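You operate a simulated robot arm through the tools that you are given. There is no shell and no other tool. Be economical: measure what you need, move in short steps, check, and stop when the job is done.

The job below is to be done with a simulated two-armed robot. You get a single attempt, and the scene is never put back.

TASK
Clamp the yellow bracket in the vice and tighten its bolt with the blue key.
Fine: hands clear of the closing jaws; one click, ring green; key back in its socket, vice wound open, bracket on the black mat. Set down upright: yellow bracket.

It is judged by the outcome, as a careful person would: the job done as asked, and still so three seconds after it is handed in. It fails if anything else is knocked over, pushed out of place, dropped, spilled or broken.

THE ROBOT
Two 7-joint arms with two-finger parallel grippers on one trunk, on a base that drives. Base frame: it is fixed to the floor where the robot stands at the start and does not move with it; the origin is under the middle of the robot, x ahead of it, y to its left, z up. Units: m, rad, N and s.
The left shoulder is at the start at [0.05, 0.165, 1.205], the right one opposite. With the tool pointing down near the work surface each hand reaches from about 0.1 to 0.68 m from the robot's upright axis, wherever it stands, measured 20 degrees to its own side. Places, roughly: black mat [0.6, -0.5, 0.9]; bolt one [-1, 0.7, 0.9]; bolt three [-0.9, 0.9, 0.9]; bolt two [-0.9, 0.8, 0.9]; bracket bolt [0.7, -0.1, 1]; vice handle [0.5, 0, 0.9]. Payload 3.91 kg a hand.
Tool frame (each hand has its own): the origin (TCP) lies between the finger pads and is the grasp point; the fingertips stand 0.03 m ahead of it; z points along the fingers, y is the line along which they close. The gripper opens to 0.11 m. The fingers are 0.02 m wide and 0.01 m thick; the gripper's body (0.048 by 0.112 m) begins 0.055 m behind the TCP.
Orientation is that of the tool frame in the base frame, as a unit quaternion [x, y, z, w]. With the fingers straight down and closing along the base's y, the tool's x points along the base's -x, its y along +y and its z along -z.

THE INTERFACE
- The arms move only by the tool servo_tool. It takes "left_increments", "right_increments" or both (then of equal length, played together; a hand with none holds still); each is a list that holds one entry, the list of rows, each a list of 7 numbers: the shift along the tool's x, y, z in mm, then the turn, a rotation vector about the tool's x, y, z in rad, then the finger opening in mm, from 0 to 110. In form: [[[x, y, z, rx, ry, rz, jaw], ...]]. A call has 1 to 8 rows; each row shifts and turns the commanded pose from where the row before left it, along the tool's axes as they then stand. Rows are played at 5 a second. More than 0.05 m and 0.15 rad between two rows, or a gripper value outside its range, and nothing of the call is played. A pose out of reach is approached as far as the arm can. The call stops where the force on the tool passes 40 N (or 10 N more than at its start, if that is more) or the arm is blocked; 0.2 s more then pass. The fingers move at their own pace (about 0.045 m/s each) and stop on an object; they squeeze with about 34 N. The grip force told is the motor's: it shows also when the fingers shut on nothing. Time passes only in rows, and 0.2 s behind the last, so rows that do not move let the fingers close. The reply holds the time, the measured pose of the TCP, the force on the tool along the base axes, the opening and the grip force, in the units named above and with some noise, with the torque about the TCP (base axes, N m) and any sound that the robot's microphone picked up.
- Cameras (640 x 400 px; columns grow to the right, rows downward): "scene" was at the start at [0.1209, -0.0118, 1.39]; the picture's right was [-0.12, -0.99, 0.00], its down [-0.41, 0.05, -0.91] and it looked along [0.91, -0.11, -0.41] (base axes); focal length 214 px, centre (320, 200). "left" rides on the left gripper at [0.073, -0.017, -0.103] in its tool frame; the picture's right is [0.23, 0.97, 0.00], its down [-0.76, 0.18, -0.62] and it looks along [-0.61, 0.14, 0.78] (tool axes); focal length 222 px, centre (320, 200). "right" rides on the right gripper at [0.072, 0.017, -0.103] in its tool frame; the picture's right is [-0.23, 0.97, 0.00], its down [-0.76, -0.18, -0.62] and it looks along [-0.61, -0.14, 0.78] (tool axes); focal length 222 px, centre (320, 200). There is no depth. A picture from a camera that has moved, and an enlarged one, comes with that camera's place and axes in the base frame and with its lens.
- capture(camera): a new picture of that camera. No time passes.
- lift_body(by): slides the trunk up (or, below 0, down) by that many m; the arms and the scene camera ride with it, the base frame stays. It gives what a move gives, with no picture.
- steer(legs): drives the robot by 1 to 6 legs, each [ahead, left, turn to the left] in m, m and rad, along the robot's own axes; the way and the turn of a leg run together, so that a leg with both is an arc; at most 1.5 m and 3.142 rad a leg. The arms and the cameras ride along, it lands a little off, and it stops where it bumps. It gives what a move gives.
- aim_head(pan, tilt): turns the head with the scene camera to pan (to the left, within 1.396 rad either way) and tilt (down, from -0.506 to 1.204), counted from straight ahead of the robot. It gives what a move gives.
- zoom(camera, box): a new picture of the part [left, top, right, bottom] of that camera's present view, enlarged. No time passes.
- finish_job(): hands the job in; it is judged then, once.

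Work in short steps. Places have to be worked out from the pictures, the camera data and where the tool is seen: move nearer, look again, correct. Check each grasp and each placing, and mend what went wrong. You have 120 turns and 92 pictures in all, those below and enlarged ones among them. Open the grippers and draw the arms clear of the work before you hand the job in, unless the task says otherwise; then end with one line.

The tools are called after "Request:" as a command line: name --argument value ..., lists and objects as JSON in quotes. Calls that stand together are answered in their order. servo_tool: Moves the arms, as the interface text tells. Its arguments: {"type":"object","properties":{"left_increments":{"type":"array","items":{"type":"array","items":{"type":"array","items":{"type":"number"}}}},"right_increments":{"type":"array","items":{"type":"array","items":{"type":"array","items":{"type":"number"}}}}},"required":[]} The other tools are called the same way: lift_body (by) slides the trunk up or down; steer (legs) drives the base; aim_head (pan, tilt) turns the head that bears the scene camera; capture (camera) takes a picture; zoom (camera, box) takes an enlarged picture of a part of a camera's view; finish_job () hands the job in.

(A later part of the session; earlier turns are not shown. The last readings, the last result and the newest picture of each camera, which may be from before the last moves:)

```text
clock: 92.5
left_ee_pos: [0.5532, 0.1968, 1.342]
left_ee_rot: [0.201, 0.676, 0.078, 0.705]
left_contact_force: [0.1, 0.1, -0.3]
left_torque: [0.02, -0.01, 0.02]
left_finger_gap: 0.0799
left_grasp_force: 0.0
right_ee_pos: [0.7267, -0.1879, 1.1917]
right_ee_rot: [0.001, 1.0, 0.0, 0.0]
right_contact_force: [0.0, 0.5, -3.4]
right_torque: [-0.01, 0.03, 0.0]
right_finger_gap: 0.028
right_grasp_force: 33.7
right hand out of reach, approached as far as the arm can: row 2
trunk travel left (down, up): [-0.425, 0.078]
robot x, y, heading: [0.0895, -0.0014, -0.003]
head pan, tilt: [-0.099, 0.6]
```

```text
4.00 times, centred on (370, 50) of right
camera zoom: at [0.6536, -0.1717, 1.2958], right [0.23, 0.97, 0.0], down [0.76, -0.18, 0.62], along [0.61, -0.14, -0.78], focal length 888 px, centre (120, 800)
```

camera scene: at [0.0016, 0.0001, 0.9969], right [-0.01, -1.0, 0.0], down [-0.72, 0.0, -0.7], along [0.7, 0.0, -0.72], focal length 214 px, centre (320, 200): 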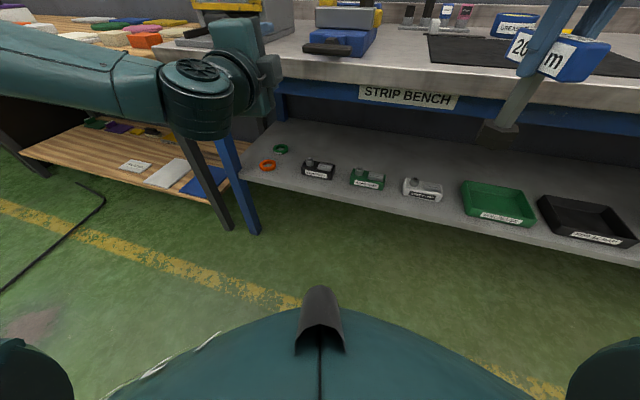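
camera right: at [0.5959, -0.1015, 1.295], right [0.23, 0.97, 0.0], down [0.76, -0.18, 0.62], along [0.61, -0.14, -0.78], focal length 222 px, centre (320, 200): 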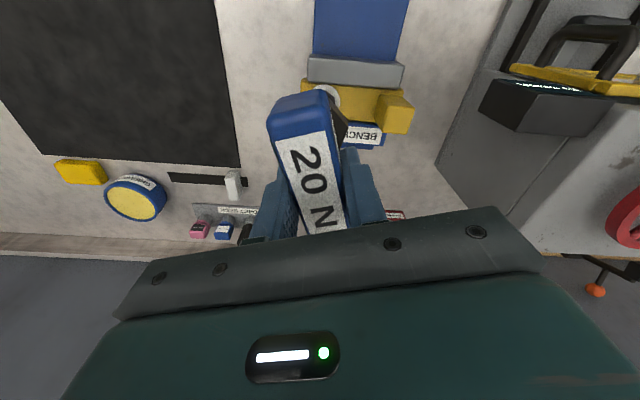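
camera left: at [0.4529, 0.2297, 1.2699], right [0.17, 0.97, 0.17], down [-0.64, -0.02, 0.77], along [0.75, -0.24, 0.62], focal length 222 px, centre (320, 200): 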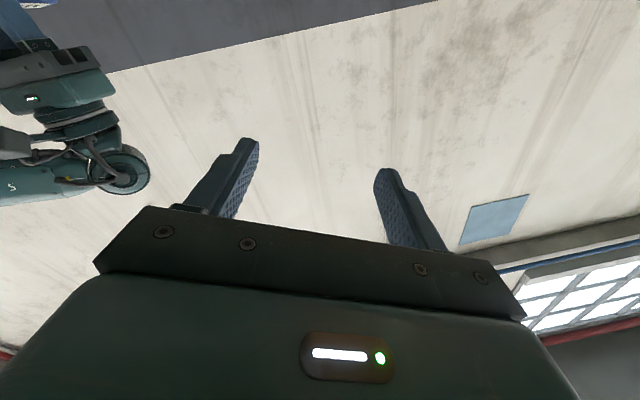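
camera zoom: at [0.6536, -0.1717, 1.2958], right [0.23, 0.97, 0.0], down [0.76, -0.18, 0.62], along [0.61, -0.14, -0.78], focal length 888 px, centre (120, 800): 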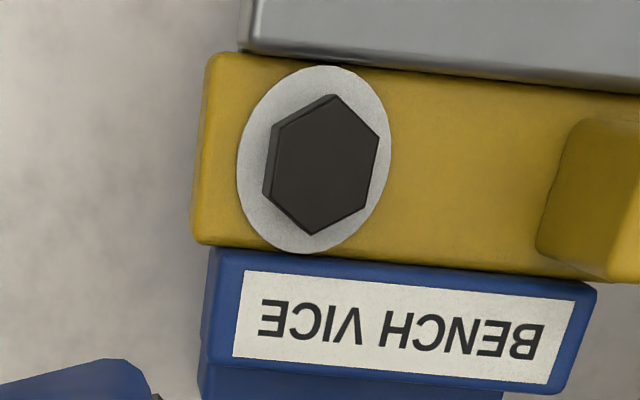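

Triangulation agrees well: bolt top (0.686, -0.115, 0.970). I bring the key above it and check in the scene view.

Request:
servo_tool --right_increments '[[[20, 35, 0, 0, 0, 0, 0], [20, 35, 0, 0, 0, 0, 0], [0, 0, 30, 0, 0, 0, 0], [0, 0, 0, 0, 0, 0, 0]]]'

Request:
zoom --camera "scene" --box '[310, 140, 390, 200]'

```text
clock: 93.5
left_ee_pos: [0.5524, 0.1971, 1.3426]
left_ee_rot: [0.2, 0.676, 0.078, 0.705]
left_contact_force: [-0.9, 0.3, 0.0]
left_torque: [-0.01, -0.02, -0.01]
left_finger_gap: 0.0802
left_grasp_force: 0.0
right_ee_pos: [0.6851, -0.1175, 1.1607]
right_ee_rot: [0.002, 1.0, -0.001, 0.0]
right_contact_force: [0.1, 0.4, -3.1]
right_torque: [-0.01, 0.03, -0.01]
right_finger_gap: 0.0277
right_grasp_force: 33.6
trunk travel left (down, up): [-0.425, 0.078]
robot x, y, heading: [0.094, -0.0003, -0.006]
head pan, tilt: [-0.099, 0.6]
```

```text
6.67 times, centred on (350, 170) of scene
camera zoom: at [0.2105, -0.0084, 1.3738], right [-0.1, -0.99, 0.0], down [-0.56, 0.06, -0.83], along [0.82, -0.08, -0.56], focal length 1430 px, centre (120, 400)
```

zoom: 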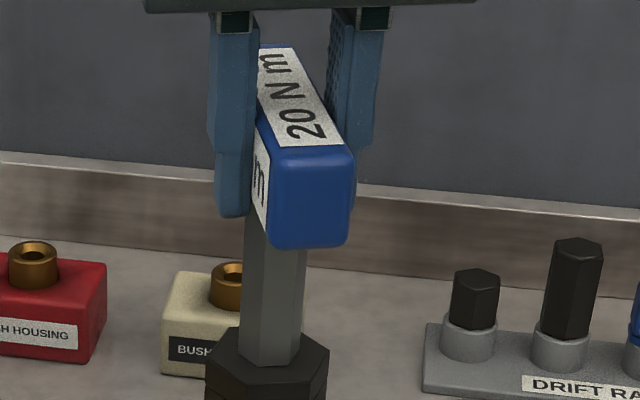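

Request:
zoom --camera "scene" --box '[300, 178, 380, 228]'

```text
8.00 times, centred on (340, 203) of scene
camera zoom: at [0.2105, -0.0084, 1.3738], right [-0.1, -0.99, 0.0], down [-0.56, 0.06, -0.83], along [0.82, -0.08, -0.56], focal length 1716 px, centre (160, 176)
```

zoom: 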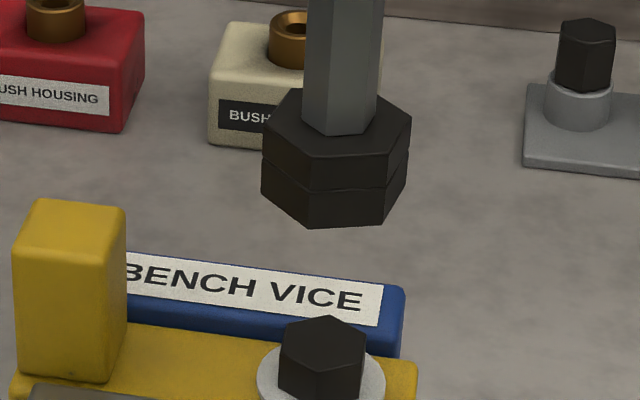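

Key hex vertices sit at about 34° (mod 60), the bolt's at about 41.5°, so I rotate -0.12 rad about tool z and lower slowly onto the bolt.

Request:
servo_tool --right_increments '[[[0, 0, 0, 0, 0, -0.12, 0], [0, 1, 25, 0, 0, 0, 0], [0, 0, 15, 0, 0, 0, 0], [0, 0, 5, 0, 0, 0, 0], [0, 0, 5, 0, 0, 0, 0], [0, 0, 4, 0, 0, 0, 0], [0, 0, 0, 0, 0, 0, 0]]]'

Request:
zoom --camera "scene" --box '[300, 178, 380, 228]'

```text
clock: 95.1
left_ee_pos: [0.5525, 0.1975, 1.3429]
left_ee_rot: [0.201, 0.676, 0.078, 0.705]
left_contact_force: [0.5, -0.5, 0.0]
left_torque: [0.03, 0.03, -0.01]
left_finger_gap: 0.0802
left_grasp_force: 0.2
right_ee_pos: [0.685, -0.1165, 1.1075]
right_ee_rot: [-0.058, 0.998, 0.0, 0.001]
right_contact_force: [1.6, 0.2, -3.2]
right_torque: [0.02, 0.02, 0.03]
right_finger_gap: 0.0276
right_grasp_force: 34.0
trunk travel left (down, up): [-0.425, 0.078]
robot x, y, heading: [0.0948, 0.002, -0.002]
head pan, tilt: [-0.099, 0.6]
```

```text
8.00 times, centred on (340, 203) of scene
camera zoom: at [0.211, -0.0089, 1.3737], right [-0.1, -0.99, 0.0], down [-0.56, 0.06, -0.82], along [0.82, -0.08, -0.57], focal length 1716 px, centre (160, 176)
```

zoom: 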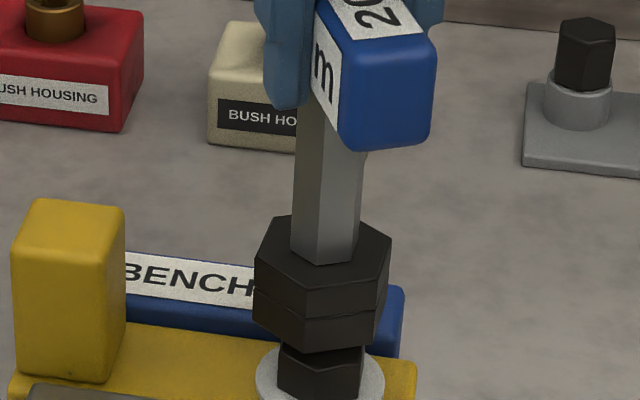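

Well aligned, no contact yet. Continue down in small steps.

Request:
servo_tool --right_increments '[[[0, 0, 5, 0, 0, 0, 0], [0, 0, 4, 0, 0, 0, 0], [0, 0, 4, 0, 0, 0, 0], [0, 0, 4, 0, 0, 0, 0], [0, 0, 3, 0, 0, 0, 0], [0, 0, 0, 0, 0, 0, 0]]]'

Request:
zoom --camera "scene" --box '[300, 178, 380, 228]'

```text
clock: 96.5
left_ee_pos: [0.5503, 0.1978, 1.345]
left_ee_rot: [0.201, 0.675, 0.079, 0.706]
left_contact_force: [-0.4, -0.8, 0.2]
left_torque: [-0.01, -0.01, 0.0]
left_finger_gap: 0.0802
left_grasp_force: 0.0
right_ee_pos: [0.6845, -0.1169, 1.0927]
right_ee_rot: [-0.057, 0.998, 0.001, 0.005]
right_contact_force: [4.3, -2.2, 31.5]
right_torque: [-0.16, -0.18, -0.02]
right_finger_gap: 0.0278
right_grasp_force: 34.3
trunk travel left (down, up): [-0.425, 0.078]
robot x, y, heading: [0.0954, 0.0034, -0.005]
head pan, tilt: [-0.099, 0.6]
```

```text
8.00 times, centred on (340, 203) of scene
camera zoom: at [0.208, -0.0086, 1.3743], right [-0.1, -0.99, 0.0], down [-0.56, 0.06, -0.83], along [0.82, -0.08, -0.56], focal length 1716 px, centre (160, 176)
```

zoom: 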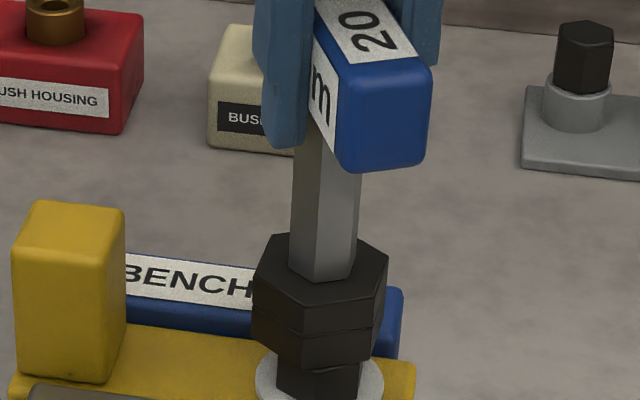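

The key touches at z≈1.093 with 31 N, apparently resting on the bolt head, not seated. I look closer at the contact.

Request:
zoom --camera "scene" --box '[328, 205, 354, 231]'

```text
15.38 times, centred on (341, 218) of scene
camera zoom: at [0.208, -0.0086, 1.3743], right [-0.1, -0.99, 0.0], down [-0.56, 0.06, -0.83], along [0.82, -0.08, -0.56], focal length 3300 px, centre (-3, -77)
```

zoom: 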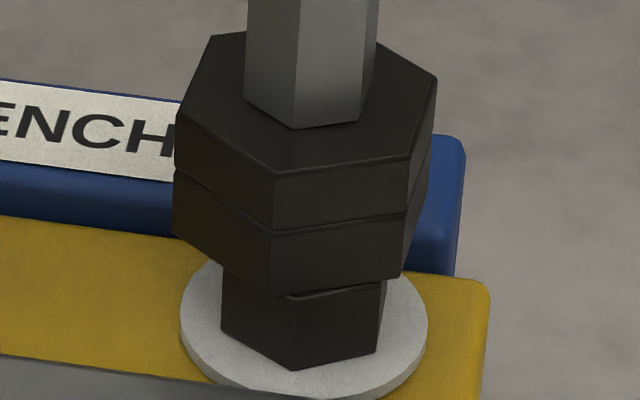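

The close-up shows the key about 5 mm too far away, 2 mm too far left, and some 6° clockwise off in phase. I lift, correct, and lower again.

Request:
servo_tool --right_increments '[[[0, 0, -10, 0, 0, 0, 0], [5, -1.5, 0, 0, 0, 0, 0], [0, 0, 0, 0, 0, -0.1, 0], [0, 0, 4, 0, 0, 0, 0], [0, 0, 3, 0, 0, 0, 0], [0, 0, 3, 0, 0, 0, 0], [0, 0, 0, 0, 0, 0, 0]]]'

Request:
zoom --camera "scene" --box '[328, 205, 354, 231]'

```text
clock: 98.1
left_ee_pos: [0.55, 0.1973, 1.3441]
left_ee_rot: [0.201, 0.675, 0.08, 0.705]
left_contact_force: [0.5, 0.0, 0.1]
left_torque: [0.0, -0.03, 0.01]
left_finger_gap: 0.0798
left_grasp_force: 0.1
right_ee_pos: [0.679, -0.1178, 1.0916]
right_ee_rot: [-0.108, 0.994, 0.0, 0.002]
right_contact_force: [-6.8, 0.2, 13.8]
right_torque: [0.12, 0.95, 0.03]
right_finger_gap: 0.0277
right_grasp_force: 33.7
trunk travel left (down, up): [-0.425, 0.078]
robot x, y, heading: [0.0946, 0.0006, -0.003]
head pan, tilt: [-0.099, 0.6]
```

```text
15.38 times, centred on (341, 218) of scene
camera zoom: at [0.2084, -0.0086, 1.3742], right [-0.1, -0.99, 0.0], down [-0.56, 0.06, -0.83], along [0.82, -0.08, -0.56], focal length 3300 px, centre (-3, -77)
```

zoom: 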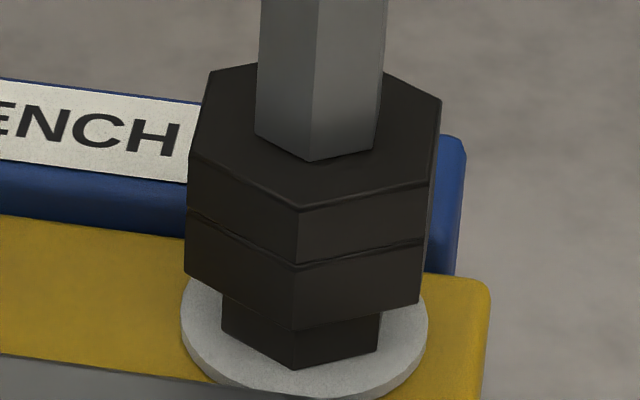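

Now slightly too near and 2° over-rotated; the truth lies between. I shift 3 mm back, -1 mm in y, with light press.

Request:
servo_tool --right_increments '[[[0, 0, -4, 0, 0, 0, 0], [-3, -1, 0, 0, 0, 0.03, 0], [0, 0, 3, 0, 0, 0, 0], [0, 0, 3, 0, 0, 0, 0], [0, 0, 2, 0, 0, 0, 0], [0, 0, 0, 0, 0, 0, 0]]]'

Request:
zoom --camera "scene" --box '[328, 205, 354, 231]'

```text
clock: 99.5
left_ee_pos: [0.5523, 0.1992, 1.3429]
left_ee_rot: [0.202, 0.676, 0.078, 0.705]
left_contact_force: [0.6, -0.1, -0.1]
left_torque: [-0.01, -0.01, -0.03]
left_finger_gap: 0.0803
left_grasp_force: 0.0
right_ee_pos: [0.6829, -0.1176, 1.0819]
right_ee_rot: [-0.094, 0.996, 0.0, -0.002]
right_contact_force: [-8.1, 8.2, -7.8]
right_torque: [0.82, 0.88, 0.03]
right_finger_gap: 0.0279
right_grasp_force: 33.9
trunk travel left (down, up): [-0.425, 0.078]
robot x, y, heading: [0.0944, 0.0028, -0.002]
head pan, tilt: [-0.099, 0.6]
```

```text
15.38 times, centred on (341, 218) of scene
camera zoom: at [0.2106, -0.008, 1.3735], right [-0.1, -0.99, 0.0], down [-0.56, 0.06, -0.83], along [0.82, -0.08, -0.56], focal length 3300 px, centre (-3, -77)
```

zoom: 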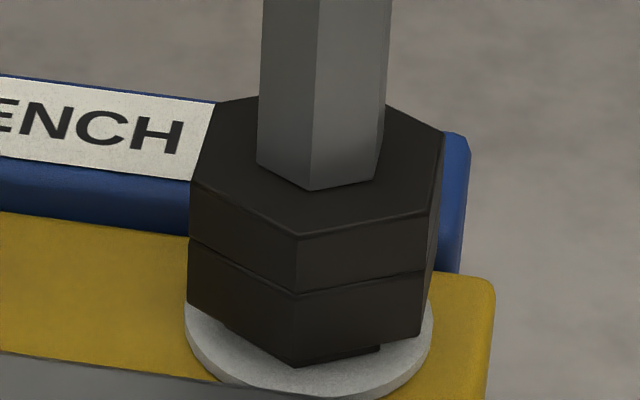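

The key dropped onto the bolt (z 1.082). I press 3 mm further to follow it, and turn clockwise in small steps.

Request:
servo_tool --right_increments '[[[1, 1, 3, 0, 0, 0, 0], [0, 0, 0, 0, 0, 0.08, 0], [0, 0, 0, 0, 0, 0.08, 0]]]'

```text
clock: 100.3
left_ee_pos: [0.5521, 0.1981, 1.3434]
left_ee_rot: [0.201, 0.676, 0.078, 0.705]
left_contact_force: [1.1, 0.8, 0.2]
left_torque: [0.0, -0.02, 0.01]
left_finger_gap: 0.0798
left_grasp_force: 0.2
right_ee_pos: [0.6825, -0.1189, 1.0817]
right_ee_rot: [-0.013, 1.0, 0.001, 0.001]
right_contact_force: [-5.6, 6.1, 0.9]
right_torque: [0.82, 0.73, 0.02]
right_finger_gap: 0.0276
right_grasp_force: 33.7
trunk travel left (down, up): [-0.425, 0.078]
robot x, y, heading: [0.092, 0.0008, -0.001]
head pan, tilt: [-0.099, 0.6]
```

Request:
servo_tool --right_increments '[[[0, 0, 0, 0, 0, 0.1, 0], [0, 0, 0, 0, 0, 0.1, 0]]]'

Request:
zoom --camera "scene" --box '[320, 190, 360, 230]'

```text
clock: 100.9
left_ee_pos: [0.5514, 0.1987, 1.3428]
left_ee_rot: [0.201, 0.676, 0.079, 0.705]
left_contact_force: [0.5, 0.1, -0.4]
left_torque: [-0.01, 0.02, -0.03]
left_finger_gap: 0.08
left_grasp_force: 0.2
right_ee_pos: [0.6822, -0.1179, 1.0812]
right_ee_rot: [0.087, 0.996, 0.001, 0.0]
right_contact_force: [-4.9, 7.5, 1.1]
right_torque: [1.01, 0.73, 0.06]
right_finger_gap: 0.0278
right_grasp_force: 34.4
trunk travel left (down, up): [-0.425, 0.078]
robot x, y, heading: [0.0917, -0.0017, -0.002]
head pan, tilt: [-0.099, 0.6]
```

```text
10.00 times, centred on (340, 210) of scene
camera zoom: at [0.2098, -0.0078, 1.3739], right [-0.1, -0.99, 0.0], down [-0.56, 0.06, -0.83], along [0.82, -0.08, -0.56], focal length 2145 px, centre (120, 100)
```

zoom: 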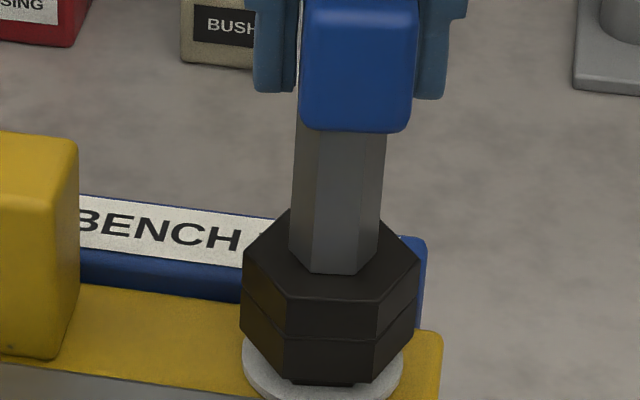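

Key turning with the hand, no click yet. Continue in small steps.

Request:
servo_tool --right_increments '[[[0, 0, 0, 0, 0, 0.1, 0], [0, 0, 0, 0, 0, 0.1, 0], [0, 0, 0, 0, 0, 0.05, 0]]]'

Request:
servo_tool --right_increments '[[[0, 0, 0, 0, 0, 0.1, 0], [0, 0, 0, 0, 0, 0.1, 0]]]'

```text
clock: 101.7
left_ee_pos: [0.5513, 0.1987, 1.3436]
left_ee_rot: [0.201, 0.676, 0.078, 0.705]
left_contact_force: [-0.7, 0.7, 0.0]
left_torque: [0.02, -0.01, -0.02]
left_finger_gap: 0.08
left_grasp_force: 0.0
right_ee_pos: [0.6829, -0.1177, 1.0803]
right_ee_rot: [0.211, 0.978, 0.001, 0.0]
right_contact_force: [-4.2, 11.6, 1.1]
right_torque: [1.33, 0.45, 0.06]
right_finger_gap: 0.0278
right_grasp_force: 33.8
trunk travel left (down, up): [-0.425, 0.078]
robot x, y, heading: [0.0904, 0.0033, -0.006]
head pan, tilt: [-0.099, 0.6]
```

```text
clock: 102.3
left_ee_pos: [0.5529, 0.1993, 1.3435]
left_ee_rot: [0.201, 0.676, 0.077, 0.705]
left_contact_force: [-0.2, -0.2, -0.3]
left_torque: [0.02, 0.0, 0.01]
left_finger_gap: 0.0801
left_grasp_force: 0.1
right_ee_pos: [0.6834, -0.1179, 1.0815]
right_ee_rot: [0.307, 0.952, 0.001, -0.001]
right_contact_force: [-1.4, 12.4, 0.9]
right_torque: [1.45, 0.18, 0.06]
right_finger_gap: 0.0279
right_grasp_force: 33.7
trunk travel left (down, up): [-0.425, 0.078]
robot x, y, heading: [0.0937, 0.0031, -0.006]
head pan, tilt: [-0.099, 0.6]
```

No click after 0.8 rad; lateral force is building, so I relieve it 2 mm toward +y and continue.

Request:
servo_tool --right_increments '[[[1.2, 1.6, 0, 0, 0, 0, 0], [0, 0, 0, 0, 0, 0.1, 0], [0, 0, 0, 0, 0, 0.1, 0]]]'

Request:
servo_tool --right_increments '[[[0, 0, 0, 0, 0, 0.1, 0], [0, 0, 0, 0, 0, 0.1, 0]]]'

```text
clock: 103.1
left_ee_pos: [0.5518, 0.199, 1.3423]
left_ee_rot: [0.201, 0.676, 0.079, 0.705]
left_contact_force: [0.2, -0.1, 0.5]
left_torque: [-0.02, -0.02, 0.02]
left_finger_gap: 0.0796
left_grasp_force: 0.0
right_ee_pos: [0.6829, -0.1175, 1.0816]
right_ee_rot: [0.401, 0.916, -0.001, 0.001]
right_contact_force: [0.5, 8.4, 0.9]
right_torque: [1.05, -0.02, 0.02]
right_finger_gap: 0.0279
right_grasp_force: 34.4
trunk travel left (down, up): [-0.425, 0.078]
robot x, y, heading: [0.0932, 0.0023, -0.007]
head pan, tilt: [-0.099, 0.6]
```

```text
clock: 103.7
left_ee_pos: [0.5522, 0.1984, 1.343]
left_ee_rot: [0.202, 0.676, 0.078, 0.705]
left_contact_force: [0.2, 0.0, 0.1]
left_torque: [-0.04, -0.02, 0.01]
left_finger_gap: 0.0802
left_grasp_force: 0.1
right_ee_pos: [0.6837, -0.1164, 1.081]
right_ee_rot: [0.491, 0.871, 0.0, 0.0]
right_contact_force: [2.4, 7.7, 0.5]
right_torque: [0.92, -0.25, 0.03]
right_finger_gap: 0.0279
right_grasp_force: 34.3
trunk travel left (down, up): [-0.425, 0.078]
robot x, y, heading: [0.0936, 0.0015, -0.003]
head pan, tilt: [-0.099, 0.6]
```

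Request:
zoom --camera "scene" --box '[320, 190, 360, 230]'

Request:
servo_tool --right_increments '[[[0, 0, 0, 0, 0, 0.1, 0], [0, 0, 0, 0, 0, 0.1, 0]]]'

```text
10.00 times, centred on (340, 210) of scene
camera zoom: at [0.211, -0.0079, 1.3737], right [-0.1, -0.99, 0.0], down [-0.56, 0.06, -0.82], along [0.82, -0.08, -0.57], focal length 2145 px, centre (120, 100)
```

zoom: 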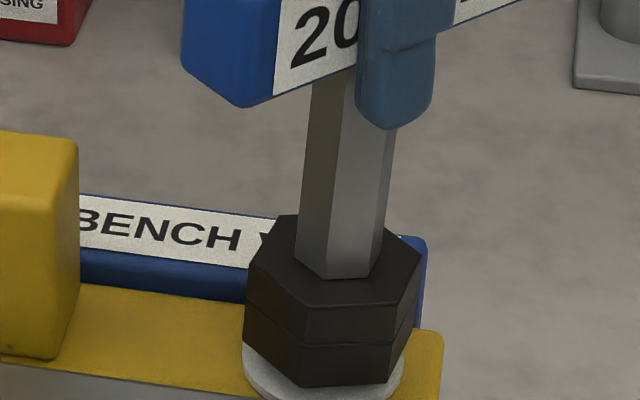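

```text
clock: 104.3
left_ee_pos: [0.5526, 0.1981, 1.3414]
left_ee_rot: [0.202, 0.676, 0.079, 0.705]
left_contact_force: [0.2, 0.3, 0.3]
left_torque: [0.01, -0.03, -0.01]
left_finger_gap: 0.0802
left_grasp_force: 0.1
right_ee_pos: [0.6845, -0.1159, 1.0828]
right_ee_rot: [0.574, 0.819, -0.001, 0.0]
right_contact_force: [3.7, 8.3, -1.4]
right_torque: [1.06, -0.47, 0.06]
right_finger_gap: 0.0278
right_grasp_force: 33.0
trunk travel left (down, up): [-0.425, 0.078]
robot x, y, heading: [0.0908, 0.0048, -0.004]
head pan, tilt: [-0.099, 0.6]
```

Clockwise as seen from above, running free so far. Continue.

Request:
servo_tool --right_increments '[[[0, 0, 0, 0, 0, 0.1, 0], [0, 0, 0, 0, 0, 0.1, 0]]]'

Request:
servo_tool --right_increments '[[[0, 0, 0, 0, 0, 0.1, 0], [0, 0, 0, 0, 0, 0.1, 0]]]'

Request:
servo_tool --right_increments '[[[0, 0, 0, 0, 0, 0.1, 0], [0, 0, 0, 0, 0, 0.1, 0]]]'

```text
clock: 104.9
left_ee_pos: [0.5528, 0.1982, 1.3423]
left_ee_rot: [0.201, 0.676, 0.077, 0.705]
left_contact_force: [-0.8, -0.3, 0.1]
left_torque: [-0.03, 0.0, 0.02]
left_finger_gap: 0.0801
left_grasp_force: 0.1
right_ee_pos: [0.683, -0.1169, 1.0812]
right_ee_rot: [0.654, 0.757, 0.0, 0.0]
right_contact_force: [5.2, 8.3, -0.5]
right_torque: [1.0, -0.53, 0.08]
right_finger_gap: 0.0275
right_grasp_force: 34.2
trunk travel left (down, up): [-0.425, 0.078]
robot x, y, heading: [0.0933, 0.0032, -0.003]
head pan, tilt: [-0.099, 0.6]
```

```text
clock: 105.5
left_ee_pos: [0.5531, 0.1983, 1.3429]
left_ee_rot: [0.201, 0.676, 0.078, 0.705]
left_contact_force: [1.3, -0.4, 0.5]
left_torque: [-0.04, 0.01, -0.01]
left_finger_gap: 0.08
left_grasp_force: 0.1
right_ee_pos: [0.6844, -0.1159, 1.082]
right_ee_rot: [0.726, 0.688, 0.0, 0.001]
right_contact_force: [6.2, 8.4, 0.1]
right_torque: [0.87, -0.71, 0.03]
right_finger_gap: 0.0278
right_grasp_force: 34.0
trunk travel left (down, up): [-0.425, 0.078]
robot x, y, heading: [0.0923, -0.0001, -0.006]
head pan, tilt: [-0.099, 0.6]
```

```text
clock: 106.1
left_ee_pos: [0.5541, 0.1989, 1.3424]
left_ee_rot: [0.201, 0.676, 0.078, 0.704]
left_contact_force: [0.3, 0.2, -0.1]
left_torque: [0.0, 0.01, 0.01]
left_finger_gap: 0.0802
left_grasp_force: 0.2
right_ee_pos: [0.6842, -0.1181, 1.0806]
right_ee_rot: [0.792, 0.611, -0.001, 0.0]
right_contact_force: [8.0, 3.6, -2.0]
right_torque: [0.51, -0.88, 0.0]
right_finger_gap: 0.0278
right_grasp_force: 34.1
trunk travel left (down, up): [-0.425, 0.078]
robot x, y, heading: [0.0935, 0.0011, -0.001]
head pan, tilt: [-0.099, 0.6]
```

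Request:
servo_tool --right_increments '[[[0, 0, 0, 0, 0, 0.1, 0], [0, 0, 0, 0, 0, 0.1, 0]]]'

Request:
servo_tool --right_increments '[[[0, 0, 0, 0, 0, 0.1, 0], [0, 0, 0, 0, 0, 0.1, 0]]]'

Request:
zoom --camera "scene" --box '[300, 160, 380, 230]'

```text
clock: 106.7
left_ee_pos: [0.5529, 0.1967, 1.3422]
left_ee_rot: [0.201, 0.676, 0.079, 0.705]
left_contact_force: [0.0, -0.3, 0.4]
left_torque: [-0.01, -0.01, 0.0]
left_finger_gap: 0.08
left_grasp_force: 0.1
right_ee_pos: [0.6848, -0.1188, 1.0797]
right_ee_rot: [0.849, 0.528, 0.0, 0.0]
right_contact_force: [9.8, 2.0, -1.9]
right_torque: [0.26, -1.13, 0.04]
right_finger_gap: 0.0278
right_grasp_force: 34.2
trunk travel left (down, up): [-0.425, 0.078]
robot x, y, heading: [0.0911, 0.0003, -0.008]
head pan, tilt: [-0.099, 0.6]
```

```text
clock: 107.3
left_ee_pos: [0.5531, 0.1977, 1.343]
left_ee_rot: [0.202, 0.676, 0.079, 0.704]
left_contact_force: [0.3, 1.0, 0.2]
left_torque: [-0.01, 0.02, -0.02]
left_finger_gap: 0.0798
left_grasp_force: 0.0
right_ee_pos: [0.6848, -0.1185, 1.0805]
right_ee_rot: [0.897, 0.442, 0.0, 0.0]
right_contact_force: [12.2, 0.4, 0.7]
right_torque: [-0.02, -1.3, 0.02]
right_finger_gap: 0.0277
right_grasp_force: 34.1
trunk travel left (down, up): [-0.425, 0.078]
robot x, y, heading: [0.0923, -0.0005, -0.007]
head pan, tilt: [-0.099, 0.6]
```

```text
5.71 times, centred on (340, 195) of scene
camera zoom: at [0.2121, -0.0089, 1.3737], right [-0.1, -0.99, 0.0], down [-0.56, 0.06, -0.82], along [0.82, -0.08, -0.57], focal length 1226 px, centre (206, 229)
```

zoom: 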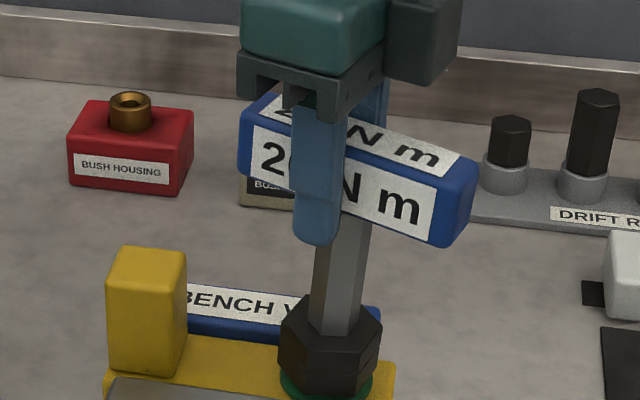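

The ring appears green now. I zoom in to confirm before doing anything more.

Request:
zoom --camera "scene" --box '[325, 200, 355, 230]'

Request:
servo_tool --right_increments '[[[0, 0, 0, 0, 0, 0, 0]]]'

```text
13.33 times, centred on (340, 215) of scene
camera zoom: at [0.2121, -0.0089, 1.3737], right [-0.1, -0.99, 0.0], down [-0.56, 0.06, -0.82], along [0.82, -0.08, -0.57], focal length 2860 px, centre (53, 0)
```

zoom: 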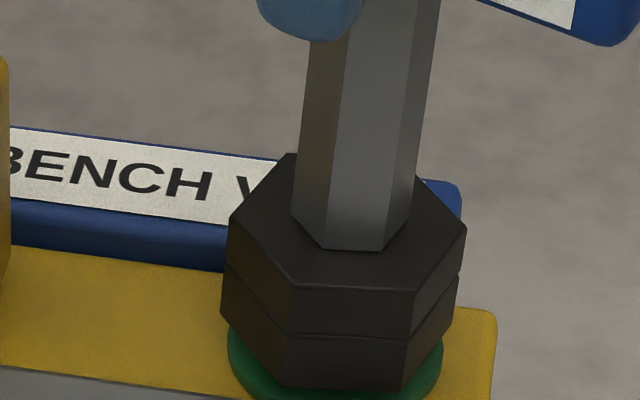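

```text
clock: 107.7
left_ee_pos: [0.5533, 0.1974, 1.3426]
left_ee_rot: [0.201, 0.676, 0.078, 0.704]
left_contact_force: [1.0, -0.5, 0.2]
left_torque: [0.0, 0.01, -0.02]
left_finger_gap: 0.08
left_grasp_force: 0.1
right_ee_pos: [0.6829, -0.1183, 1.0802]
right_ee_rot: [0.897, 0.443, 0.0, 0.001]
right_contact_force: [12.0, -2.1, 0.3]
right_torque: [-0.14, -1.35, 0.04]
right_finger_gap: 0.0278
right_grasp_force: 34.0
trunk travel left (down, up): [-0.425, 0.078]
robot x, y, heading: [0.095, -0.0006, -0.007]
head pan, tilt: [-0.099, 0.6]
```

The ring is green: the bolt is tight. I relieve the side load and lift the key straight off.

Request:
servo_tool --right_increments '[[[1.2, 1.6, 0, 0, 0, 0, 0], [0, 0, -8, 0, 0, 0, 0], [0, 0, -12, 0, 0, 0, 0], [0, 0, -20, 0, 0, 0, 0], [0, 0, -30, 0, 0, 0, 0], [0, 0, -30, 0, 0, 0, 0], [0, 0, -30, 0, 0, 0, 0]]]'

Request:
zoom --camera "scene" --box '[280, 130, 400, 230]'

```text
clock: 109.3
left_ee_pos: [0.5518, 0.1972, 1.3426]
left_ee_rot: [0.201, 0.676, 0.079, 0.705]
left_contact_force: [0.2, -0.3, 1.5]
left_torque: [-0.02, -0.01, 0.02]
left_finger_gap: 0.0802
left_grasp_force: 0.0
right_ee_pos: [0.6837, -0.1166, 1.211]
right_ee_rot: [0.896, 0.444, 0.0, 0.0]
right_contact_force: [-1.0, 0.3, -2.6]
right_torque: [0.01, -0.02, 0.01]
right_finger_gap: 0.0279
right_grasp_force: 34.3
trunk travel left (down, up): [-0.425, 0.078]
robot x, y, heading: [0.095, 0.0036, -0.006]
head pan, tilt: [-0.099, 0.6]
```

```text
4.00 times, centred on (340, 180) of scene
camera zoom: at [0.2105, -0.0086, 1.3738], right [-0.1, -0.99, 0.0], down [-0.56, 0.06, -0.83], along [0.82, -0.08, -0.56], focal length 858 px, centre (240, 280)
```

zoom: 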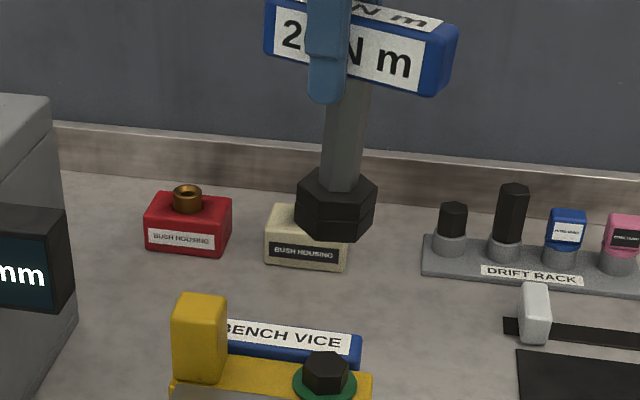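

Key off, ring green. I retract and unwind the right wrist by 2.22 rad.

Request:
servo_tool --right_increments '[[[-15, -25, -15, 0, 0, -0.148, 0], [0, 0, 0, 0, 0, -0.148, 0], [0, 0, 0, 0, 0, -0.148, 0], [0, 0, 0, 0, 0, -0.148, 0], [0, 0, 0, 0, 0, -0.148, 0], [0, 0, 0, 0, 0, -0.148, 0], [0, 0, 0, 0, 0, -0.148, 0], [0, 0, 0, 0, 0, -0.148, 0]]]'

Request:
servo_tool --right_increments '[[[0, 0, 0, 0, 0, -0.148, 0], [0, 0, 0, 0, 0, -0.148, 0], [0, 0, 0, 0, 0, -0.148, 0], [0, 0, 0, 0, 0, -0.148, 0], [0, 0, 0, 0, 0, -0.148, 0], [0, 0, 0, 0, 0, -0.148, 0], [0, 0, 0, 0, 0, -0.148, 0]]]'

Request:
servo_tool --right_increments '[[[40, -20, -15, 0, 0, 0, 0], [40, -20, -15, 0, 0, 0, 0], [40, -20, -15, 0, 0, 0, 0], [40, -10, -15, 0, 0, 0, 0]]]'

```text
clock: 111.1
left_ee_pos: [0.5525, 0.1974, 1.3426]
left_ee_rot: [0.202, 0.676, 0.079, 0.705]
left_contact_force: [-1.0, 0.7, 0.0]
left_torque: [-0.01, -0.01, 0.01]
left_finger_gap: 0.08
left_grasp_force: 0.0
right_ee_pos: [0.6571, -0.1145, 1.2256]
right_ee_rot: [0.496, 0.868, 0.0, 0.001]
right_contact_force: [-0.4, 1.1, -1.8]
right_torque: [0.02, 0.03, 0.01]
right_finger_gap: 0.0277
right_grasp_force: 34.5
trunk travel left (down, up): [-0.425, 0.078]
robot x, y, heading: [0.0971, -0.0003, -0.002]
head pan, tilt: [-0.099, 0.6]
```

```text
clock: 112.7
left_ee_pos: [0.552, 0.1972, 1.3429]
left_ee_rot: [0.201, 0.676, 0.079, 0.705]
left_contact_force: [0.2, -0.2, 0.6]
left_torque: [0.0, 0.01, 0.03]
left_finger_gap: 0.0799
left_grasp_force: 0.1
right_ee_pos: [0.6565, -0.114, 1.2255]
right_ee_rot: [0.0, 1.0, 0.0, 0.0]
right_contact_force: [0.7, -0.4, -2.5]
right_torque: [0.01, 0.02, 0.0]
right_finger_gap: 0.0279
right_grasp_force: 33.9
trunk travel left (down, up): [-0.425, 0.078]
robot x, y, heading: [0.0976, 0.0028, -0.003]
head pan, tilt: [-0.099, 0.6]
```

```text
clock: 113.7
left_ee_pos: [0.5526, 0.1978, 1.3435]
left_ee_rot: [0.202, 0.675, 0.078, 0.705]
left_contact_force: [-0.5, -0.1, -1.1]
left_torque: [-0.01, -0.01, 0.01]
left_finger_gap: 0.0801
left_grasp_force: 0.1
right_ee_pos: [0.4941, -0.1842, 1.2865]
right_ee_rot: [0.001, 1.0, 0.0, 0.0]
right_contact_force: [0.0, -0.5, -2.8]
right_torque: [-0.03, 0.02, -0.02]
right_finger_gap: 0.0277
right_grasp_force: 34.1
trunk travel left (down, up): [-0.425, 0.078]
robot x, y, heading: [0.0958, 0.0039, -0.005]
head pan, tilt: [-0.099, 0.6]
```

Key hand neutral again. I drive back to the trolley.

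Request:
steer --legs '[[-0.3, 0, 0], [0, 0, 2.855], [0.1, -0.08, 0]]'

```text
clock: 123.3
left_ee_pos: [-0.7736, 0.0632, 1.3425]
left_ee_rot: [-0.636, 0.304, 0.708, 0.032]
left_contact_force: [-1.0, 0.5, -0.2]
left_torque: [0.03, 0.01, 0.01]
left_finger_gap: 0.08
left_grasp_force: 0.1
right_ee_pos: [-0.6019, 0.4091, 1.2858]
right_ee_rot: [0.988, -0.156, 0.0, 0.0]
right_contact_force: [0.1, -0.2, -3.0]
right_torque: [-0.03, -0.04, 0.03]
right_finger_gap: 0.028
right_grasp_force: 33.6
trunk travel left (down, up): [-0.425, 0.078]
robot x, y, heading: [-0.2707, 0.1105, 2.831]
head pan, tilt: [-0.099, 0.6]
```

Request:
steer --legs '[[0, 0, 0.02], [0.168, 0.005, 0]]'

Request:
aim_head --pan -0.25 --tilt 0.75

Request:
capture --camera "right"

```text
clock: 125.2
left_ee_pos: [-0.9295, 0.0882, 1.3426]
left_ee_rot: [-0.64, 0.295, 0.709, 0.022]
left_contact_force: [-0.3, -0.4, 1.3]
left_torque: [-0.03, 0.01, -0.03]
left_finger_gap: 0.0802
left_grasp_force: 0.2
right_ee_pos: [-0.7664, 0.4383, 1.2869]
right_ee_rot: [0.99, -0.143, 0.0, -0.002]
right_contact_force: [0.9, -0.3, -2.8]
right_torque: [-0.04, 0.03, -0.01]
right_finger_gap: 0.0278
right_grasp_force: 34.3
trunk travel left (down, up): [-0.425, 0.078]
robot x, y, heading: [-0.4341, 0.1484, 2.851]
head pan, tilt: [-0.099, 0.6]
stopped in leg 2: the robot was blocked; the commanded pose is now the measured one
```

```text
clock: 125.9
left_ee_pos: [-0.9296, 0.09, 1.342]
left_ee_rot: [-0.64, 0.296, 0.709, 0.023]
left_contact_force: [0.4, -0.4, 0.1]
left_torque: [0.01, 0.02, 0.0]
left_finger_gap: 0.0799
left_grasp_force: 0.0
right_ee_pos: [-0.7683, 0.4394, 1.2858]
right_ee_rot: [0.99, -0.144, 0.0, -0.001]
right_contact_force: [0.1, -0.9, -2.4]
right_torque: [-0.01, -0.02, 0.0]
right_finger_gap: 0.0275
right_grasp_force: 33.9
trunk travel left (down, up): [-0.425, 0.078]
robot x, y, heading: [-0.4349, 0.1492, 2.852]
head pan, tilt: [-0.25, 0.75]
```

```text
21 pictures are left
camera right: at [-0.7028, 0.4023, 1.3897], right [-0.5, -0.87, 0.0], down [-0.68, 0.39, 0.62], along [-0.54, 0.31, -0.78], focal length 222 px, centre (320, 200)
```

right: 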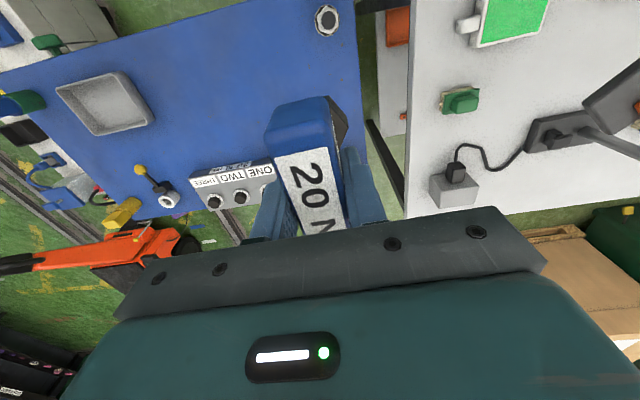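

The base just touched something at the end; I back off 15 mm and check that the trolley and cup haven't moved.

Request:
steer --legs '[[-0.015, 0, 0]]'

Request:
capture --camera "scene"

```text
clock: 126.6
left_ee_pos: [-0.9146, 0.0855, 1.343]
left_ee_rot: [-0.64, 0.296, 0.709, 0.023]
left_contact_force: [-0.2, 0.9, -0.5]
left_torque: [-0.02, 0.02, -0.02]
left_finger_gap: 0.0799
left_grasp_force: 0.1
right_ee_pos: [-0.753, 0.4353, 1.2861]
right_ee_rot: [0.99, -0.144, 0.0, 0.0]
right_contact_force: [0.2, 0.3, -3.4]
right_torque: [0.01, -0.01, 0.0]
right_finger_gap: 0.0277
right_grasp_force: 33.7
trunk travel left (down, up): [-0.425, 0.078]
robot x, y, heading: [-0.4165, 0.147, 2.852]
head pan, tilt: [-0.25, 0.75]
```

```text
20 pictures are left
camera scene: at [-0.5186, 0.1946, 1.3609], right [0.51, 0.86, 0.0], down [0.59, -0.35, -0.73], along [-0.63, 0.38, -0.68], focal length 214 px, centre (320, 200)
```

scene: 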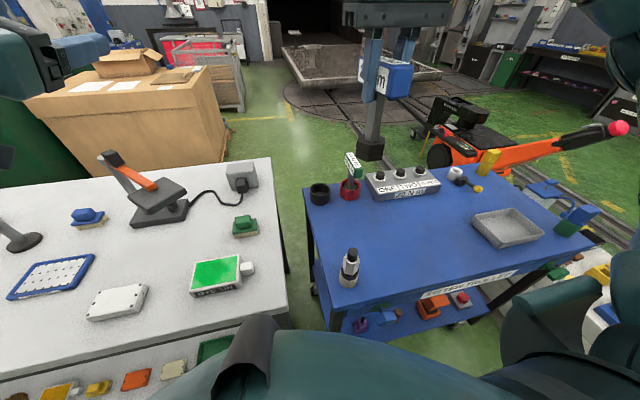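

Nothing moved. I bring the key over the cup at the recorded spot (-1.003, 0.486).

Request:
servo_tool --right_increments '[[[-42.3, 3.8, 0, 0, 0, 0, 0], [-42.3, 3.8, 0, 0, 0, 0, 0], [-42.3, 3.8, 0, 0, 0, 0, 0], [-42.3, 3.8, 30, 0, 0, 0, 0], [-42.3, 3.8, 25, 0, 0, 0, 0], [-42.3, 3.8, 25, 0, 0, 0, 0], [0, 0, 45, 0, 0, 0, 0], [0, 0, 45, 0, 0, 0, 0]]]'

Request:
zoom --camera "scene" --box '[275, 130, 375, 210]'

```text
refused: row 4 steps farther than a row can; nothing moved
```

```text
5.00 times, centred on (325, 170) of scene
camera zoom: at [-0.5186, 0.1946, 1.3609], right [0.51, 0.86, 0.0], down [0.59, -0.35, -0.73], along [-0.63, 0.38, -0.68], focal length 1072 px, centre (295, 350)
```

zoom: 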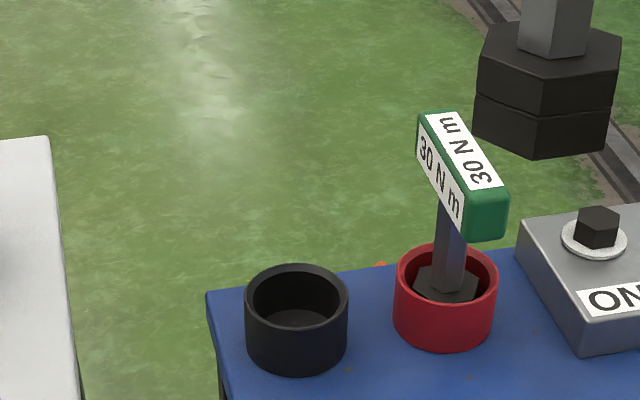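

Step too large; I resend with smaller rows.

Request:
servo_tool --right_increments '[[[-42.3, 3.8, 0, 0, 0, 0, 0], [-42.3, 3.8, 0, 0, 0, 0, 0], [-42.3, 3.8, 0, 0, 0, 0, 0], [-42.3, 3.8, 25, 0, 0, 0, 0], [-42.3, 3.8, 25, 0, 0, 0, 0], [-42.3, 3.8, 25, 0, 0, 0, 0], [0, 0, 45, 0, 0, 0, 0], [0, 0, 40, 0, 0, 0, 0]]]'

Request:
zoom --camera "scene" --box '[275, 110, 375, 210]'

```text
clock: 128.4
left_ee_pos: [-0.9139, 0.0865, 1.3419]
left_ee_rot: [-0.64, 0.296, 0.709, 0.022]
left_contact_force: [0.4, 0.1, -0.2]
left_torque: [-0.05, -0.01, 0.02]
left_finger_gap: 0.08
left_grasp_force: 0.0
right_ee_pos: [-0.964, 0.4729, 1.136]
right_ee_rot: [0.989, -0.146, 0.0, 0.0]
right_contact_force: [-0.4, 0.6, -3.1]
right_torque: [-0.01, -0.04, -0.01]
right_finger_gap: 0.0279
right_grasp_force: 34.0
right hand out of reach, approached as far as the arm can: row 6
trunk travel left (down, up): [-0.425, 0.078]
robot x, y, heading: [-0.4218, 0.1461, 2.853]
head pan, tilt: [-0.25, 0.75]
```

```text
4.00 times, centred on (325, 160) of scene
camera zoom: at [-0.5193, 0.1953, 1.3609], right [0.51, 0.86, 0.0], down [0.59, -0.35, -0.73], along [-0.63, 0.37, -0.68], focal length 858 px, centre (300, 360)
```

zoom: 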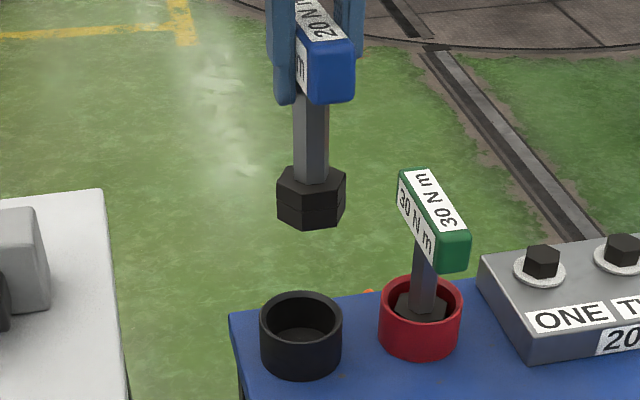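

Reach was clipped higher up; I lower 45 mm, then go the last 41 mm forward.

Request:
servo_tool --right_increments '[[[0, 0, 40, 0, 0, 0, 0], [-20, -0.7, 0, 0, 0, 0, 0], [-20, -0.7, 0, 0, 0, 0, 0], [0, 0, 0, 0, 0, 0, 0]]]'

Request:
zoom --camera "scene" --box '[275, 120, 375, 210]'

```text
clock: 129.4
left_ee_pos: [-0.9156, 0.0854, 1.3434]
left_ee_rot: [-0.64, 0.296, 0.709, 0.022]
left_contact_force: [-0.4, 1.0, -0.8]
left_torque: [-0.04, 0.02, -0.01]
left_finger_gap: 0.0799
left_grasp_force: 0.1
right_ee_pos: [-0.9976, 0.4858, 1.096]
right_ee_rot: [0.99, -0.145, 0.0, 0.0]
right_contact_force: [-0.2, -0.3, -3.3]
right_torque: [-0.02, 0.0, 0.01]
right_finger_gap: 0.028
right_grasp_force: 34.4
right hand out of reach, approached as far as the arm can: row 3
trunk travel left (down, up): [-0.425, 0.078]
robot x, y, heading: [-0.419, 0.1484, 2.852]
head pan, tilt: [-0.25, 0.75]
```

```text
4.44 times, centred on (325, 165) of scene
camera zoom: at [-0.519, 0.1952, 1.3609], right [0.51, 0.86, 0.0], down [0.59, -0.35, -0.73], along [-0.63, 0.38, -0.68], focal length 953 px, centre (298, 356)
```

zoom: 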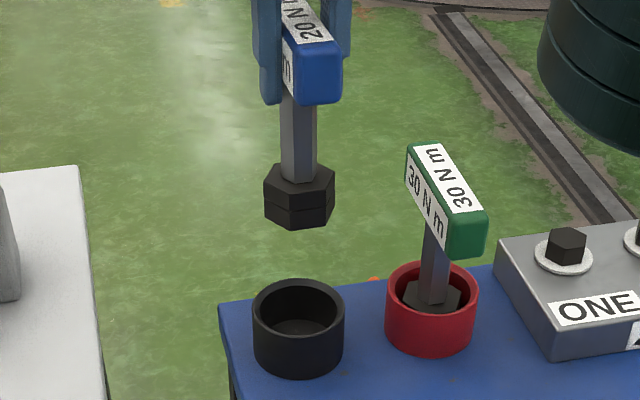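

Laterally centred; 5 mm more depth needed. I descend 45 mm while going forward and check the pose.

Request:
servo_tool --right_increments '[[[0, 0, 25, 0, 0, 0, 0], [-5.5, -1, 15, 0, 0, 0, 0], [0, 0, 0, 0, 0, 0, 0]]]'

Request:
zoom --camera "scene" --box '[285, 140, 355, 210]'

```text
clock: 130.2
left_ee_pos: [-0.916, 0.0855, 1.3425]
left_ee_rot: [-0.64, 0.296, 0.709, 0.022]
left_contact_force: [-0.4, 0.0, -0.6]
left_torque: [0.0, 0.0, 0.04]
left_finger_gap: 0.0801
left_grasp_force: 0.0
right_ee_pos: [-1.0016, 0.4876, 1.0561]
right_ee_rot: [0.99, -0.144, 0.0, 0.001]
right_contact_force: [0.6, -0.6, -2.7]
right_torque: [-0.01, -0.05, 0.01]
right_finger_gap: 0.0279
right_grasp_force: 33.9
trunk travel left (down, up): [-0.425, 0.078]
robot x, y, heading: [-0.4214, 0.1438, 2.851]
head pan, tilt: [-0.25, 0.75]
```

```text
5.71 times, centred on (320, 175) of scene
camera zoom: at [-0.5191, 0.1954, 1.3609], right [0.51, 0.86, 0.0], down [0.59, -0.35, -0.73], along [-0.63, 0.37, -0.68], focal length 1226 px, centre (320, 343)
```

zoom: 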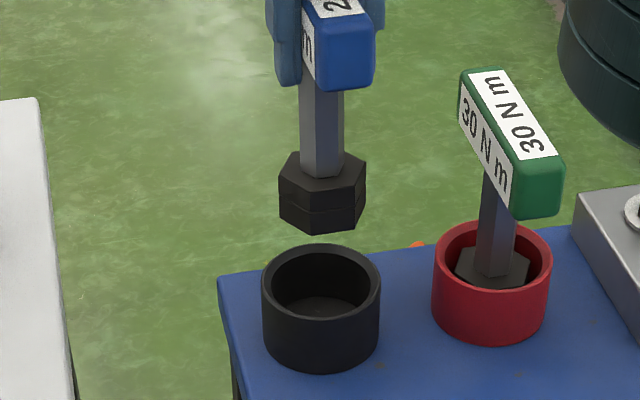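

The pose matches the recorded grasp within 2 mm. I descend slowly toward the rim level, watching the force.

Request:
servo_tool --right_increments '[[[-1, 0, 15, 0, 0, 0, 0], [0, 0, 15, 0, 0, 0, 0], [0, 0, 10, 0, 0, 0, 0], [0, 0, 10, 0, 0, 0, 0], [0, 0, 0, 0, 0, 0, 0]]]'

Request:
zoom --camera "scene" --box '[285, 140, 355, 210]'

```text
clock: 131.4
left_ee_pos: [-0.9146, 0.0851, 1.3424]
left_ee_rot: [-0.64, 0.296, 0.708, 0.023]
left_contact_force: [0.4, -0.8, -0.4]
left_torque: [-0.01, 0.01, 0.02]
left_finger_gap: 0.0798
left_grasp_force: 0.1
right_ee_pos: [-1.0034, 0.489, 1.0069]
right_ee_rot: [0.99, -0.144, 0.0, 0.0]
right_contact_force: [-0.2, 0.7, -2.8]
right_torque: [-0.02, 0.01, 0.02]
right_finger_gap: 0.0277
right_grasp_force: 34.0
trunk travel left (down, up): [-0.425, 0.078]
robot x, y, heading: [-0.4175, 0.1449, 2.852]
head pan, tilt: [-0.25, 0.75]
```

```text
5.71 times, centred on (320, 175) of scene
camera zoom: at [-0.5192, 0.1948, 1.3609], right [0.51, 0.86, 0.0], down [0.59, -0.35, -0.73], along [-0.63, 0.38, -0.68], focal length 1226 px, centre (320, 343)
```

zoom: 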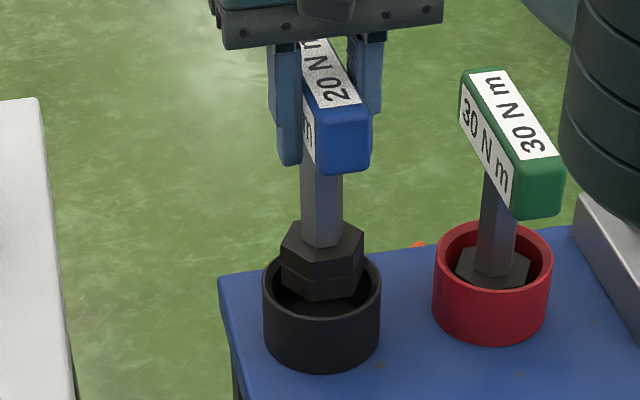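

The key is entering the cup cleanly. Lower the remaining 32 mm.

Request:
servo_tool --right_increments '[[[0, 0, 10, 0, 0, 0, 0], [0, 0, 10, 0, 0, 0, 0], [0, 0, 8, 0, 0, 0, 0], [0, 0, 4, 0, 0, 0, 0], [0, 0, 0, 0, 0, 0, 0]]]'

Request:
zoom --camera "scene" --box '[285, 140, 355, 210]'

```text
clock: 132.6
left_ee_pos: [-0.9159, 0.0853, 1.3436]
left_ee_rot: [-0.64, 0.295, 0.709, 0.022]
left_contact_force: [0.0, 0.0, 0.1]
left_torque: [0.02, 0.02, -0.03]
left_finger_gap: 0.0801
left_grasp_force: 0.1
right_ee_pos: [-1.0033, 0.4866, 0.9748]
right_ee_rot: [0.99, -0.144, -0.001, 0.0]
right_contact_force: [-0.7, -0.2, -2.4]
right_torque: [-0.03, 0.01, 0.01]
right_finger_gap: 0.0277
right_grasp_force: 34.1
trunk travel left (down, up): [-0.425, 0.078]
robot x, y, heading: [-0.4173, 0.1446, 2.857]
head pan, tilt: [-0.25, 0.75]
```

```text
5.71 times, centred on (320, 175) of scene
camera zoom: at [-0.5193, 0.1946, 1.3609], right [0.51, 0.86, 0.0], down [0.59, -0.35, -0.73], along [-0.63, 0.38, -0.68], focal length 1226 px, centre (320, 343)
```

zoom: 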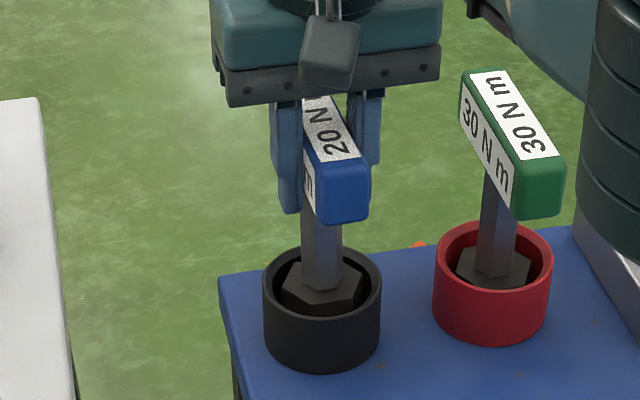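

At the recorded seated height. I lower 3 mm more to rest it, open gently, and rise straight up.

Request:
servo_tool --right_increments '[[[0, 0, 3, 0, 0, 0, 0], [0, 0, 0, 0, 0, 0, 0], [0, 0, 0, 0, 0, 0, 36], [0, 0, 0, 0, 0, 0, 60], [0, 0, 0, 0, 0, 0, 70], [0, 0, 0, 0, 0, 0, 70]]]'

Request:
servo_tool --right_increments '[[[0, 0, -20, 0, 0, 0, 70], [0, 0, -30, 0, 0, 0, 70], [0, 0, -40, 0, 0, 0, 70], [0, 0, -40, 0, 0, 0, 70], [40, 0, -20, 0, 0, 0, 70], [40, 0, -20, 0, 0, 0, 70]]]'

Request:
zoom --camera "scene" --box '[285, 130, 365, 210]'

```text
clock: 134.0
left_ee_pos: [-0.9167, 0.0853, 1.3422]
left_ee_rot: [-0.641, 0.294, 0.709, 0.023]
left_contact_force: [-0.5, -1.0, 0.2]
left_torque: [0.0, -0.02, -0.02]
left_finger_gap: 0.0799
left_grasp_force: 0.0
right_ee_pos: [-1.0009, 0.4879, 0.972]
right_ee_rot: [0.99, -0.144, 0.0, 0.0]
right_contact_force: [0.7, -0.8, 0.3]
right_torque: [-0.02, 0.0, 0.03]
right_finger_gap: 0.0699
right_grasp_force: 0.1
trunk travel left (down, up): [-0.425, 0.078]
robot x, y, heading: [-0.4216, 0.1419, 2.851]
head pan, tilt: [-0.25, 0.75]
```

```text
clock: 135.4
left_ee_pos: [-0.9147, 0.0848, 1.3438]
left_ee_rot: [-0.64, 0.296, 0.709, 0.023]
left_contact_force: [0.2, 0.9, 0.0]
left_torque: [0.0, 0.01, 0.0]
left_finger_gap: 0.0798
left_grasp_force: 0.0
right_ee_pos: [-0.9947, 0.4837, 1.1162]
right_ee_rot: [0.99, -0.143, 0.002, 0.0]
right_contact_force: [-0.3, 0.3, 0.7]
right_torque: [-0.02, 0.02, 0.02]
right_finger_gap: 0.0699
right_grasp_force: 0.1
right hand out of reach, approached as far as the arm can: row 4, 5, 6
trunk travel left (down, up): [-0.425, 0.078]
robot x, y, heading: [-0.4194, 0.1456, 2.849]
head pan, tilt: [-0.25, 0.75]
```

```text
5.00 times, centred on (325, 170) of scene
camera zoom: at [-0.519, 0.1949, 1.3609], right [0.51, 0.86, 0.0], down [0.59, -0.35, -0.73], along [-0.63, 0.38, -0.68], focal length 1072 px, centre (295, 350)
```

zoom: 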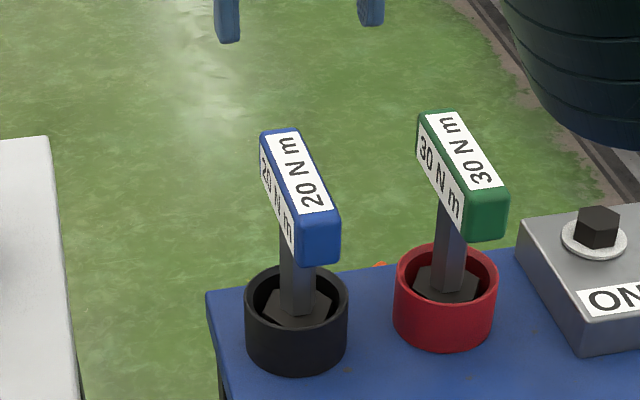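

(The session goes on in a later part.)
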